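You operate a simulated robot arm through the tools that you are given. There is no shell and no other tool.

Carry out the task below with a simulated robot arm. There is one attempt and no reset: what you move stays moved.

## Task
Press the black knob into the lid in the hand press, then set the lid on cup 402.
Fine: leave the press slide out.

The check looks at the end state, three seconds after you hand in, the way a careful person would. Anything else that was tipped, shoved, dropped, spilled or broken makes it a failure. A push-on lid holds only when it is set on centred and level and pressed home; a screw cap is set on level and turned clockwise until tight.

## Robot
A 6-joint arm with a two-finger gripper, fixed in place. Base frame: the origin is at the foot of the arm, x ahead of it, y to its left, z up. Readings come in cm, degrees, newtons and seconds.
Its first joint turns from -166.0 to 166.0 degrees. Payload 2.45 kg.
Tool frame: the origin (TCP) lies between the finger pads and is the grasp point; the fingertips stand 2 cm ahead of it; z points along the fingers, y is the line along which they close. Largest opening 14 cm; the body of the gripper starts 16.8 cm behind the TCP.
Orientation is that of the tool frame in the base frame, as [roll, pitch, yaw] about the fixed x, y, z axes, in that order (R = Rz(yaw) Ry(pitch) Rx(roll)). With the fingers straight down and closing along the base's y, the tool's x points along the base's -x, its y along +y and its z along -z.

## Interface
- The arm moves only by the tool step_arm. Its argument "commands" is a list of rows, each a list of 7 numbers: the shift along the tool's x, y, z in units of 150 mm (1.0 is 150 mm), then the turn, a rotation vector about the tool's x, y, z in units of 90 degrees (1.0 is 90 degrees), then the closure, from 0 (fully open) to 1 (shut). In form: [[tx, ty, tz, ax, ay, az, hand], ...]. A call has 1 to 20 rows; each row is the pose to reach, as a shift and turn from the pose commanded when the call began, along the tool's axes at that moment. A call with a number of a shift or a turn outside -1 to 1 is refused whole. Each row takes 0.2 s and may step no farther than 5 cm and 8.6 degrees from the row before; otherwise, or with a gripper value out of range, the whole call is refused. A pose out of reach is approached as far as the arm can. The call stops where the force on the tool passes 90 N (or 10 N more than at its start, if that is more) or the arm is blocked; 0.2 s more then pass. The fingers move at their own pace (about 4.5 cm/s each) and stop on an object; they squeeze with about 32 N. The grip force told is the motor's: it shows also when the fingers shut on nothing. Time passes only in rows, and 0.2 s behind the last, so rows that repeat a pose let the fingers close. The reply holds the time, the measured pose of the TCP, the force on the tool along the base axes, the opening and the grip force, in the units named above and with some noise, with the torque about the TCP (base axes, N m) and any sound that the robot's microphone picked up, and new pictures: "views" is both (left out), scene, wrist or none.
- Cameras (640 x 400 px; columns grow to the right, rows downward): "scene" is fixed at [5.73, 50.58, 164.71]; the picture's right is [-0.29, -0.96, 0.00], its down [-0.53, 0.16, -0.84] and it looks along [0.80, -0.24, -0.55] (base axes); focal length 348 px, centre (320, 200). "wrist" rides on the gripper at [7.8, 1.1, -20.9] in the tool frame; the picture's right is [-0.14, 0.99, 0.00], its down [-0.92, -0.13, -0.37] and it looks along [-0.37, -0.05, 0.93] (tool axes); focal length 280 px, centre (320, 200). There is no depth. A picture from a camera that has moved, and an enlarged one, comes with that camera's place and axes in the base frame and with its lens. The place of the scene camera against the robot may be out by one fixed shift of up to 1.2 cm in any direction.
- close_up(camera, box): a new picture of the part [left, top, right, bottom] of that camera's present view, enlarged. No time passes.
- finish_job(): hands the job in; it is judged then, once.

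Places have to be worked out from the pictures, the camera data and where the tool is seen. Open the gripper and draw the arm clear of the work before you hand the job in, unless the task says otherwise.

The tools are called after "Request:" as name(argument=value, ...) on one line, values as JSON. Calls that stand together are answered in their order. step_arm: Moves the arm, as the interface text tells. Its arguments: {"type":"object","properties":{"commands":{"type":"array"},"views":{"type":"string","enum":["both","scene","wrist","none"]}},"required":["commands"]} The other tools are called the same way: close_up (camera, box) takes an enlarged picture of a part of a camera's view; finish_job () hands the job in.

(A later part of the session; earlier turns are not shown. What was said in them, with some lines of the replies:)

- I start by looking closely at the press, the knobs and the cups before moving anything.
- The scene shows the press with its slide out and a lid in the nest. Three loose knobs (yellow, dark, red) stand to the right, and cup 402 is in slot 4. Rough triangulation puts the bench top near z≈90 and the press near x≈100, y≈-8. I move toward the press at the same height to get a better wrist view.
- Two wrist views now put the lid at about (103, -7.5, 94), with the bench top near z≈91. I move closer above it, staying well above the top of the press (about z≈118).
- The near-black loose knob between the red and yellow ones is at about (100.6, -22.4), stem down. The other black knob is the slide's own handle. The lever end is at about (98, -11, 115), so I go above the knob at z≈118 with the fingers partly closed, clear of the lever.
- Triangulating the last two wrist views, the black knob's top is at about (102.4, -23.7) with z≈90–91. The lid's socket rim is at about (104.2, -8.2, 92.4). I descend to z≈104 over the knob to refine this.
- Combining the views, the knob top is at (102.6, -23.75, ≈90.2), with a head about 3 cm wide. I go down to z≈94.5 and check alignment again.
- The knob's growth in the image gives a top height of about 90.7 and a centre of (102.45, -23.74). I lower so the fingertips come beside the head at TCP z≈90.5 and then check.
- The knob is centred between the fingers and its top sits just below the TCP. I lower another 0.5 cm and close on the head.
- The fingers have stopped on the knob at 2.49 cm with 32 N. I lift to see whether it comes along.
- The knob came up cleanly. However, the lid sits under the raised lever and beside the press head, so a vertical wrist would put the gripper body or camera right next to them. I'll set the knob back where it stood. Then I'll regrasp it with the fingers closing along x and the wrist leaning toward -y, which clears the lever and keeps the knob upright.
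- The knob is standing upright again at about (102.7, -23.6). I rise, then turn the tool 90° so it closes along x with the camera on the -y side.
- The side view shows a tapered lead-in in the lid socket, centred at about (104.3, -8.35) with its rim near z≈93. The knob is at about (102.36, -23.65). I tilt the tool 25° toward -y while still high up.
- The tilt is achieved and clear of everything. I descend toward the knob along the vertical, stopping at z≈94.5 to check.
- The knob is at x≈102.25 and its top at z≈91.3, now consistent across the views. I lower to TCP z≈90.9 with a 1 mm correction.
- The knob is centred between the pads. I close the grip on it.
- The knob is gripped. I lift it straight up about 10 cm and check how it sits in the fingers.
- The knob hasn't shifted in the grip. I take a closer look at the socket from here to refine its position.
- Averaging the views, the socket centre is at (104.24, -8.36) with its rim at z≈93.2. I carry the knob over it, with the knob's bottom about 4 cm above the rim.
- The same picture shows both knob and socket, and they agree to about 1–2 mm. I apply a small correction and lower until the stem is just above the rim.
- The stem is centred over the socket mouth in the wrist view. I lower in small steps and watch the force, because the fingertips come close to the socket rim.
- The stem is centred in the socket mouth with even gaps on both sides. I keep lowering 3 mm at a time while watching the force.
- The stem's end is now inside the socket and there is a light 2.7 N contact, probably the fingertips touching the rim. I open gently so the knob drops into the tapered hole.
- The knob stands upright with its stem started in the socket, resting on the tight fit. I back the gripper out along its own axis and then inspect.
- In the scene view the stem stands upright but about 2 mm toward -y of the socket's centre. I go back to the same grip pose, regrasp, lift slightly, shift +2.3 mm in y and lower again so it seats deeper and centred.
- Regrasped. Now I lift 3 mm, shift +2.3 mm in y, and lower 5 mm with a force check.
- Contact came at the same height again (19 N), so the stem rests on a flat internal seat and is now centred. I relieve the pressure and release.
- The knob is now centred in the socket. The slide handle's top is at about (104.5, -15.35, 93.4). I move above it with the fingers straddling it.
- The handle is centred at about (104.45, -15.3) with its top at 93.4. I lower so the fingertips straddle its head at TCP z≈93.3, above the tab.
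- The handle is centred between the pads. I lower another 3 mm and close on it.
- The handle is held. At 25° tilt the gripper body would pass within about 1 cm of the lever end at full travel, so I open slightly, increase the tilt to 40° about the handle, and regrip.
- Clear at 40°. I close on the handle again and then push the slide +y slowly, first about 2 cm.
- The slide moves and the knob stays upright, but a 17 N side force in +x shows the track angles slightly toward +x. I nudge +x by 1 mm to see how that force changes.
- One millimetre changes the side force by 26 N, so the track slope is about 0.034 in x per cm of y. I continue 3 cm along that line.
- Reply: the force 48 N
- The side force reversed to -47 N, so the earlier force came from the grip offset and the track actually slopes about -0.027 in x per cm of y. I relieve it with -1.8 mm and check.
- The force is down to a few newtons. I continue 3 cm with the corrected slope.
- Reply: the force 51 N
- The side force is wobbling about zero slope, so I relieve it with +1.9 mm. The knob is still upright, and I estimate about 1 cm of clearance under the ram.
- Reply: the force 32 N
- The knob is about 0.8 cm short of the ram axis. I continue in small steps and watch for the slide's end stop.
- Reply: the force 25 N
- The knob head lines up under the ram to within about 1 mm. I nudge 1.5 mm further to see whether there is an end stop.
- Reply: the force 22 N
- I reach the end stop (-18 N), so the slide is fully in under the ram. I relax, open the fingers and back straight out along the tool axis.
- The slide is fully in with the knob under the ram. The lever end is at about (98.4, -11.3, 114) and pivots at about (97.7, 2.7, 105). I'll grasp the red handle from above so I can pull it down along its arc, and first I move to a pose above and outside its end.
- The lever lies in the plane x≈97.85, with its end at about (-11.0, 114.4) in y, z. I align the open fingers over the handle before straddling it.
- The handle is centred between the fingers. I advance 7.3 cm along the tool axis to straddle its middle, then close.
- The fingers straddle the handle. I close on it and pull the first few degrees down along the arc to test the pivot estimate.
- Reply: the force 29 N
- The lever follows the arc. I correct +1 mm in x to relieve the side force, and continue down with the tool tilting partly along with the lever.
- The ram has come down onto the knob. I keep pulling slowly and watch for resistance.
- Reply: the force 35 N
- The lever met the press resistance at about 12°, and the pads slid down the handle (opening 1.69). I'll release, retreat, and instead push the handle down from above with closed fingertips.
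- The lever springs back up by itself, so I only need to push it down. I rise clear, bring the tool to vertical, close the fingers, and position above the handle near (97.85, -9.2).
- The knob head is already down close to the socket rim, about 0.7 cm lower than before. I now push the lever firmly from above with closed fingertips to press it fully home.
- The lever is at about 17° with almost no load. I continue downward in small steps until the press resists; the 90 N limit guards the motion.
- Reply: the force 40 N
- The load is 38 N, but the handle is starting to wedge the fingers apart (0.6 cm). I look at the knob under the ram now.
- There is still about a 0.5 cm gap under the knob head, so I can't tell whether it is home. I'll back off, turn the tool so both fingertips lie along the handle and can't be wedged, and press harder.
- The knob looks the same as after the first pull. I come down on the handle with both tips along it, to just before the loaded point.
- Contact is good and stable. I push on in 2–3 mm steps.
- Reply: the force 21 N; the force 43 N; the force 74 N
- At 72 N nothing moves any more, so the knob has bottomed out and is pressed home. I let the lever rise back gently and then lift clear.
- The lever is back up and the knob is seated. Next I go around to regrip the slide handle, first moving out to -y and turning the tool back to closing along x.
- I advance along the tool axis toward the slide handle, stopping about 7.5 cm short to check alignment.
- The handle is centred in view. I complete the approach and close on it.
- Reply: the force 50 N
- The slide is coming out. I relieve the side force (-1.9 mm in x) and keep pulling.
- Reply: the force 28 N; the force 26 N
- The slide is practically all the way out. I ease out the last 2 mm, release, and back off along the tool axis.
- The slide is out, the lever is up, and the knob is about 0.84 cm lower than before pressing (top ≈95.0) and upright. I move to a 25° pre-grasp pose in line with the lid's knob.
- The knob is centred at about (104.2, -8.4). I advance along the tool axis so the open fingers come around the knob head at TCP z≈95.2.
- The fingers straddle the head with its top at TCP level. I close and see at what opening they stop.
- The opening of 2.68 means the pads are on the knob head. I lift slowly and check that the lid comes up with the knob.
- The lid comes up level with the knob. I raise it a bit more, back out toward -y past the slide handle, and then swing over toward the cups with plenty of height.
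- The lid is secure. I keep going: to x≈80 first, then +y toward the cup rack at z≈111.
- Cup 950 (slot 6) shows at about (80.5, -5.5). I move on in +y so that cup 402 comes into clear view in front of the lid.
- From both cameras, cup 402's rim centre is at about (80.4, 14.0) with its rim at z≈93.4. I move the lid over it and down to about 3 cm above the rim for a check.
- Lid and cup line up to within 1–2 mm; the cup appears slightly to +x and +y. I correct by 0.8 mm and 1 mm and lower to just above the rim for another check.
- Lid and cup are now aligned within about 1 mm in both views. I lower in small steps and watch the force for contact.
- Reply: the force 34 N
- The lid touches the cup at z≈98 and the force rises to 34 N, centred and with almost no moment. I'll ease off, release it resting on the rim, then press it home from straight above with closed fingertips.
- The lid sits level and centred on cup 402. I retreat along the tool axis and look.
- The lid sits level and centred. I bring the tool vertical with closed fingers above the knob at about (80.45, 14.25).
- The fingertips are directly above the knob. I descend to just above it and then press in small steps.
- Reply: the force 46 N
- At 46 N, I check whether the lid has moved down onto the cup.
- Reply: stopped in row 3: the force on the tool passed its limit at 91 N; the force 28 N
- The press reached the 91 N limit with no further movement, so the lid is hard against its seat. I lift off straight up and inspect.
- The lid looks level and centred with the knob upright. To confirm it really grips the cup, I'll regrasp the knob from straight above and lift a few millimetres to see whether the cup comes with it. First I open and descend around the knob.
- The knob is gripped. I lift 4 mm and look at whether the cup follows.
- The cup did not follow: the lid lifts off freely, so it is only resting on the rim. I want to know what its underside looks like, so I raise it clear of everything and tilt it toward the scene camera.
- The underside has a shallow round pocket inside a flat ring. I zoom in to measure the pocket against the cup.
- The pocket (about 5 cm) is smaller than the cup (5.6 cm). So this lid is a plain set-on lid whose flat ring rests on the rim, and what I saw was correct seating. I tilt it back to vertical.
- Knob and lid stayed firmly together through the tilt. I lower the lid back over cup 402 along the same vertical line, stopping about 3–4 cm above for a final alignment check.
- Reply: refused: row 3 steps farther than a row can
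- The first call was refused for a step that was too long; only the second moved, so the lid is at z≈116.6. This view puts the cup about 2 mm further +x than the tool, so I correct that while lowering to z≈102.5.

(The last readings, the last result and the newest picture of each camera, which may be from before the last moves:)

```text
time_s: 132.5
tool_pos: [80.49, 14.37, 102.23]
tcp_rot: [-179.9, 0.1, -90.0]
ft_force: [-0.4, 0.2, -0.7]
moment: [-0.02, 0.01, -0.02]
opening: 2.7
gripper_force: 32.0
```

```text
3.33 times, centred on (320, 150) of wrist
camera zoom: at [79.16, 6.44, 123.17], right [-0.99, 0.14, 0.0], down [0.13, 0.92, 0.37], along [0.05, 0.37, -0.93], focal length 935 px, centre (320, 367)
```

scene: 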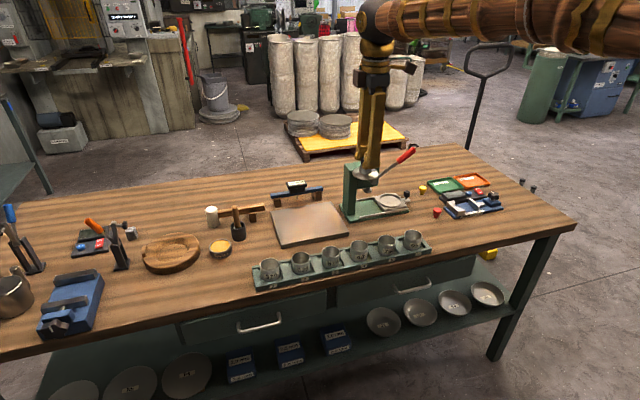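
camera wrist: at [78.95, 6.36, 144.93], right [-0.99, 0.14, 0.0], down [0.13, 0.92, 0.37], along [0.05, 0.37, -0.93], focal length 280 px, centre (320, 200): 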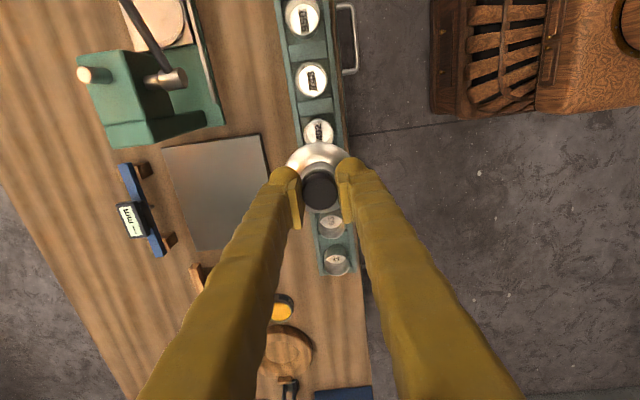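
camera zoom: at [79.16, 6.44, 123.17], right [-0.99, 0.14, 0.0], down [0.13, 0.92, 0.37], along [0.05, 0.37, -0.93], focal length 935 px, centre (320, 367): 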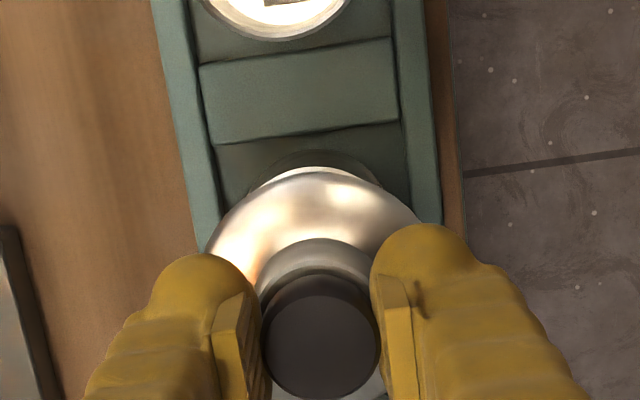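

The alignment is good; the lid is about 1 mm toward +y, so I shift -1 mm and lower to just above the rim, then settle gently.

Request:
step_arm(commands=[[0.0067, 0, 0.12, 0, 0, 0, 0.95], [0.0067, 0, 0.235, 0, 0, 0, 0.95], [0.0067, 0, 0.235, 0, 0, 0, 0.95]], views="none")

Request:
close_up(camera="scene", box=[340, 215, 388, 265])

Request:
step_arm(commands=[[0, 0, 0.01, 0, 0, 0, 0.95], [0, 0, 0.02, 0, 0, 0, 0.95], [0, 0, 0.02, 0, 0, 0, 0.95]], views="none")

```text
time_s: 133.3
tool_pos: [80.54, 14.25, 98.83]
tcp_rot: [-179.8, 0.1, -90.0]
ft_force: [1.1, 0.5, -0.2]
moment: [-0.02, 0.01, 0.0]
opening: 2.7
gripper_force: 32.0
```

```text
8.00 times, centred on (364, 240) of scene
camera zoom: at [5.73, 50.58, 164.71], right [-0.29, -0.96, 0.0], down [-0.53, 0.16, -0.84], along [0.8, -0.24, -0.55], focal length 2786 px, centre (-32, -120)
```

zoom: 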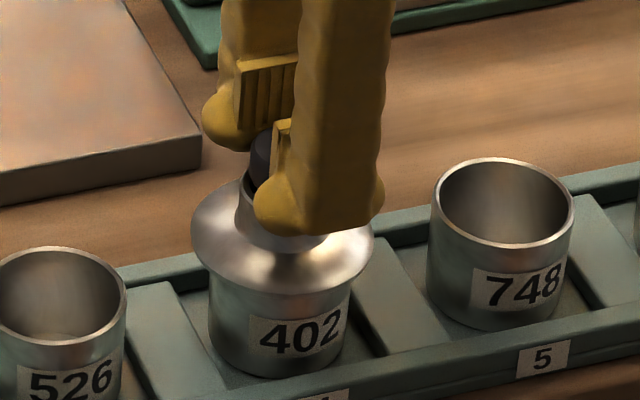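

```text
time_s: 134.1
tool_pos: [80.36, 14.21, 98.55]
tcp_rot: [-179.8, 0.1, -90.1]
ft_force: [0.0, 0.5, -0.3]
moment: [0.01, 0.01, 0.03]
opening: 2.71
gripper_force: 31.8
```

Request:
step_arm(commands=[[0, 0, 0.007, 0, 0, 0, 0.95], [0, 0, 0.013, 0, 0, 0, 0.95], [0, 0, 0.013, 0, 0, 0, 0.95]], views="none")

Request:
step_arm(commands=[[0, 0, 0.005, 0, 0, 0, 0.95], [0, 0, 0.01, 0, 0, 0, 0.95], [0, 0, 0.01, 0, 0, 0, 0.95]], views="none")

```text
time_s: 134.9
tool_pos: [80.6, 14.35, 98.27]
tcp_rot: [-179.7, 0.2, -90.0]
ft_force: [-0.4, -0.9, 7.0]
moment: [0.02, 0.01, -0.02]
opening: 2.72
gripper_force: 32.2
```

```text
time_s: 135.7
tool_pos: [80.45, 14.27, 98.23]
tcp_rot: [-179.6, 0.2, -89.9]
ft_force: [-0.9, 0.2, 29.2]
moment: [0.02, 0.03, -0.02]
opening: 2.67
gripper_force: 32.0
```

The lid is seated with 29 N and almost no moment, so it is level and evenly supported. I ease off, open, and lift straight up.

Request:
step_arm(commands=[[0, 0, -0.007, 0, 0, 0, 0.95], [0, 0, -0.007, 0, 0, 0, 0.95], [0, 0, -0.007, 0, 0, 0, 0.82], [0, 0, -0.007, 0, 0, 0, 0.74], [0, 0, -0.007, 0, 0, 0, 0.68], [0, 0, -0.007, 0, 0, 0, 0.65], [0, 0, -0.1, 0, 0, 0, 0.65], [0, 0, -0.35, 0, 0, 0, 0.65], [0, 0, -0.65, 0, 0, 0, 0.65], [0, 0, -0.95, 0, 0, 0, 0.65], [0, 0, -0.95, 0, 0, 0, 0.65]], views="both")

Request:
close_up(camera="scene", box=[340, 215, 388, 265])

Request:
close_up(camera="wrist", box=[250, 70, 390, 190])

```text
time_s: 138.1
tool_pos: [80.44, 14.11, 112.59]
tcp_rot: [-179.7, 0.1, -90.0]
ft_force: [0.1, 0.4, -0.5]
moment: [0.03, 0.03, 0.02]
opening: 4.92
gripper_force: 0.1
camera wrist: at [79.26, 6.31, 133.35], right [-0.99, 0.14, 0.0], down [0.13, 0.92, 0.37], along [0.05, 0.37, -0.93], focal length 280 px, centre (320, 200)
```

scene: 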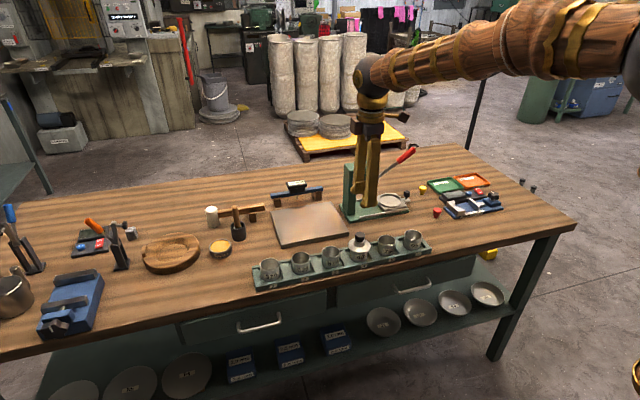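
wrist: 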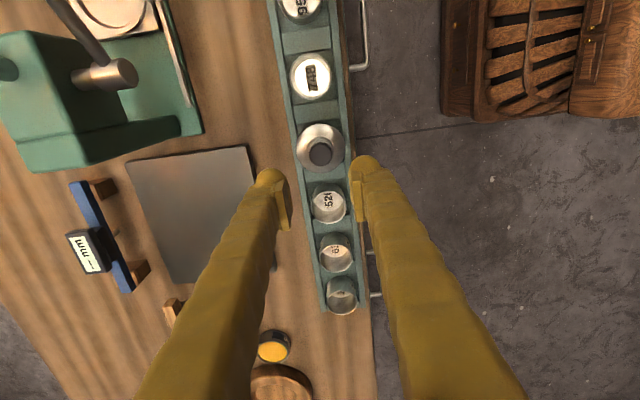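

```text
8.00 times, centred on (364, 240) of scene
camera zoom: at [5.73, 50.58, 164.71], right [-0.29, -0.96, 0.0], down [-0.53, 0.16, -0.84], along [0.8, -0.24, -0.55], focal length 2786 px, centre (-32, -120)
```

zoom: 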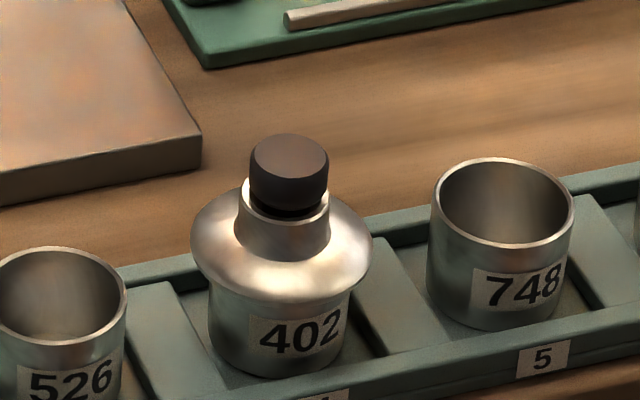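

```text
3.33 times, centred on (320, 130) of wrist
camera zoom: at [79.26, 6.31, 133.35], right [-0.99, 0.14, 0.0], down [0.13, 0.92, 0.37], along [0.05, 0.37, -0.93], focal length 935 px, centre (320, 433)
```

zoom: 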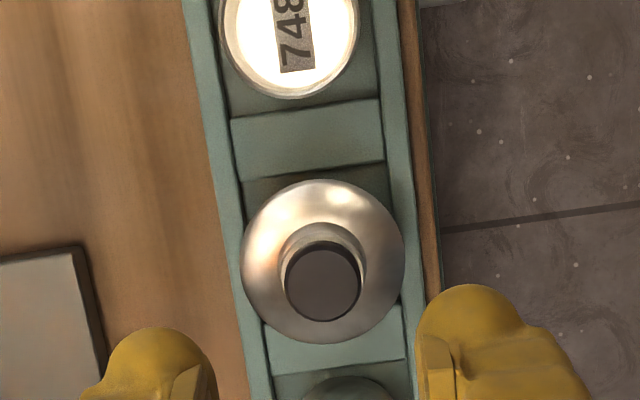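

The lid is level and centred on cup 402 with the knob seated, and the neighbouring cups haven't moved. I raise the arm clear and open the gripper.

Request:
step_arm(commands=[[0, 0, -0.3, 0, 0, 0, 0.5], [0, 0, -0.6, 0, 0, 0, 0.2], [0, 0.2, -0.8, 0, 0, 0, 0], [0, 0.5, -0.9, 0, 0, 0, 0], [0, 0.8, -0.95, 0, 0, 0, 0], [0, 0.8, -0.95, 0, 0, 0, 0]], views="both")

Request:
close_up(camera="scene", box=[330, 140, 520, 265])

Request:
close_up(camera="scene", box=[340, 225, 380, 255])

```text
time_s: 139.5
tool_pos: [68.47, 14.07, 126.54]
tcp_rot: [-179.8, 0.1, -90.0]
ft_force: [0.0, 0.0, 0.4]
moment: [0.01, 0.03, 0.0]
opening: 14.0
gripper_force: 0.0
camera wrist: at [67.14, 6.2, 147.48], right [-0.99, 0.14, 0.0], down [0.13, 0.92, 0.37], along [0.05, 0.37, -0.93], focal length 280 px, centre (320, 200)
```

scene: 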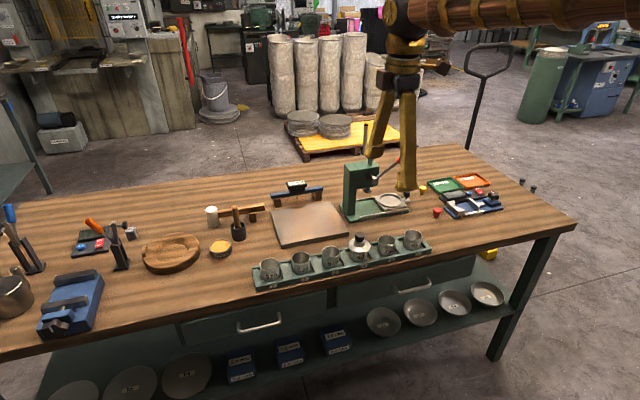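
wrist: 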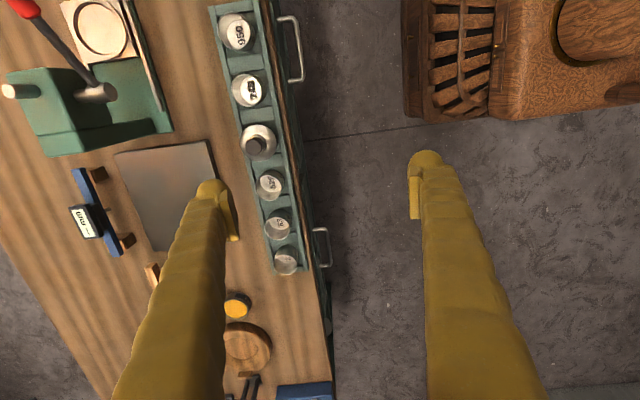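

```text
3.20 times, centred on (425, 202) of scene
camera zoom: at [5.73, 50.58, 164.71], right [-0.29, -0.96, 0.0], down [-0.53, 0.16, -0.84], along [0.8, -0.24, -0.55], focal length 1114 px, centre (-16, 192)
```

zoom: 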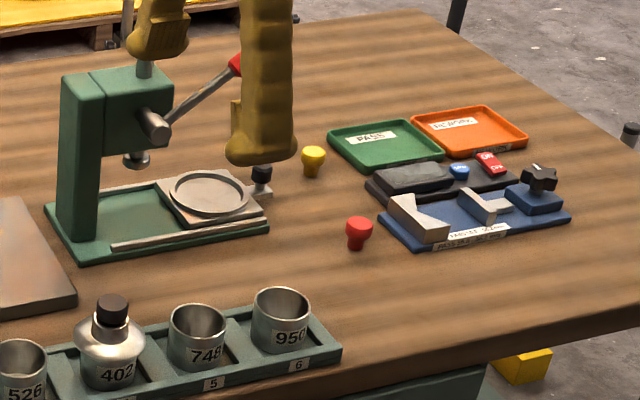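

```text
13.33 times, centred on (360, 240) of scene
camera zoom: at [5.73, 50.58, 164.71], right [-0.29, -0.96, 0.0], down [-0.53, 0.16, -0.84], along [0.8, -0.24, -0.55], focal length 4642 px, centre (-213, -333)
```

zoom: 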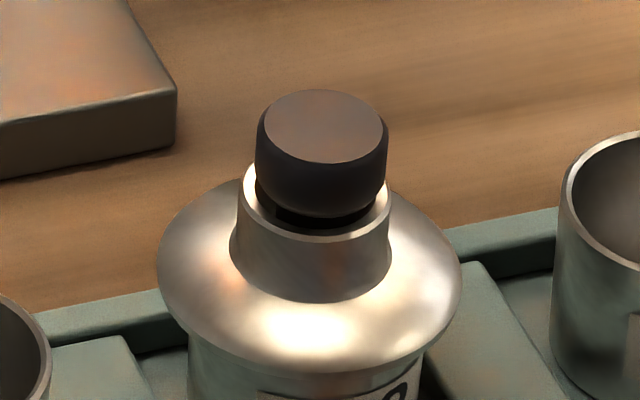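

The lid with the pressed-in black knob is level and centred on cup 402. The press slide is out (which is allowed), everything else stands as it did, and the arm is clear with the gripper open. I hand the job in.

Request:
finish_job()

```text
The job is handed in.
```

I pressed the black knob into the lid with the hand press, set the lid on cup 402, and handed the job in. The result of the check hasn't come back.

- **Knob:** At the lever, 72 N moved it no further, so it should be fully seated. A gap of about 4 mm still shows under the knob's head. It stayed firmly in the lid when I lifted and tilted it.
- **Lid:** It rests level on the cup, centred to within about 1 mm. It isn't gripped: when I lifted it as a test, the cup stayed behind. The underside has a flat ring that sits on the rim, and its pocket is too small to fit over the cup, so I took it for a plain set-on lid, not a push-on one. I then set it back down on the cup.
- **Press and bench:** The slide is left out and the lever has sprung back up. As far as I can see in the pictures, the other cups, knobs and tools are where they were. The gripper is open and the arm is clear of the bench.
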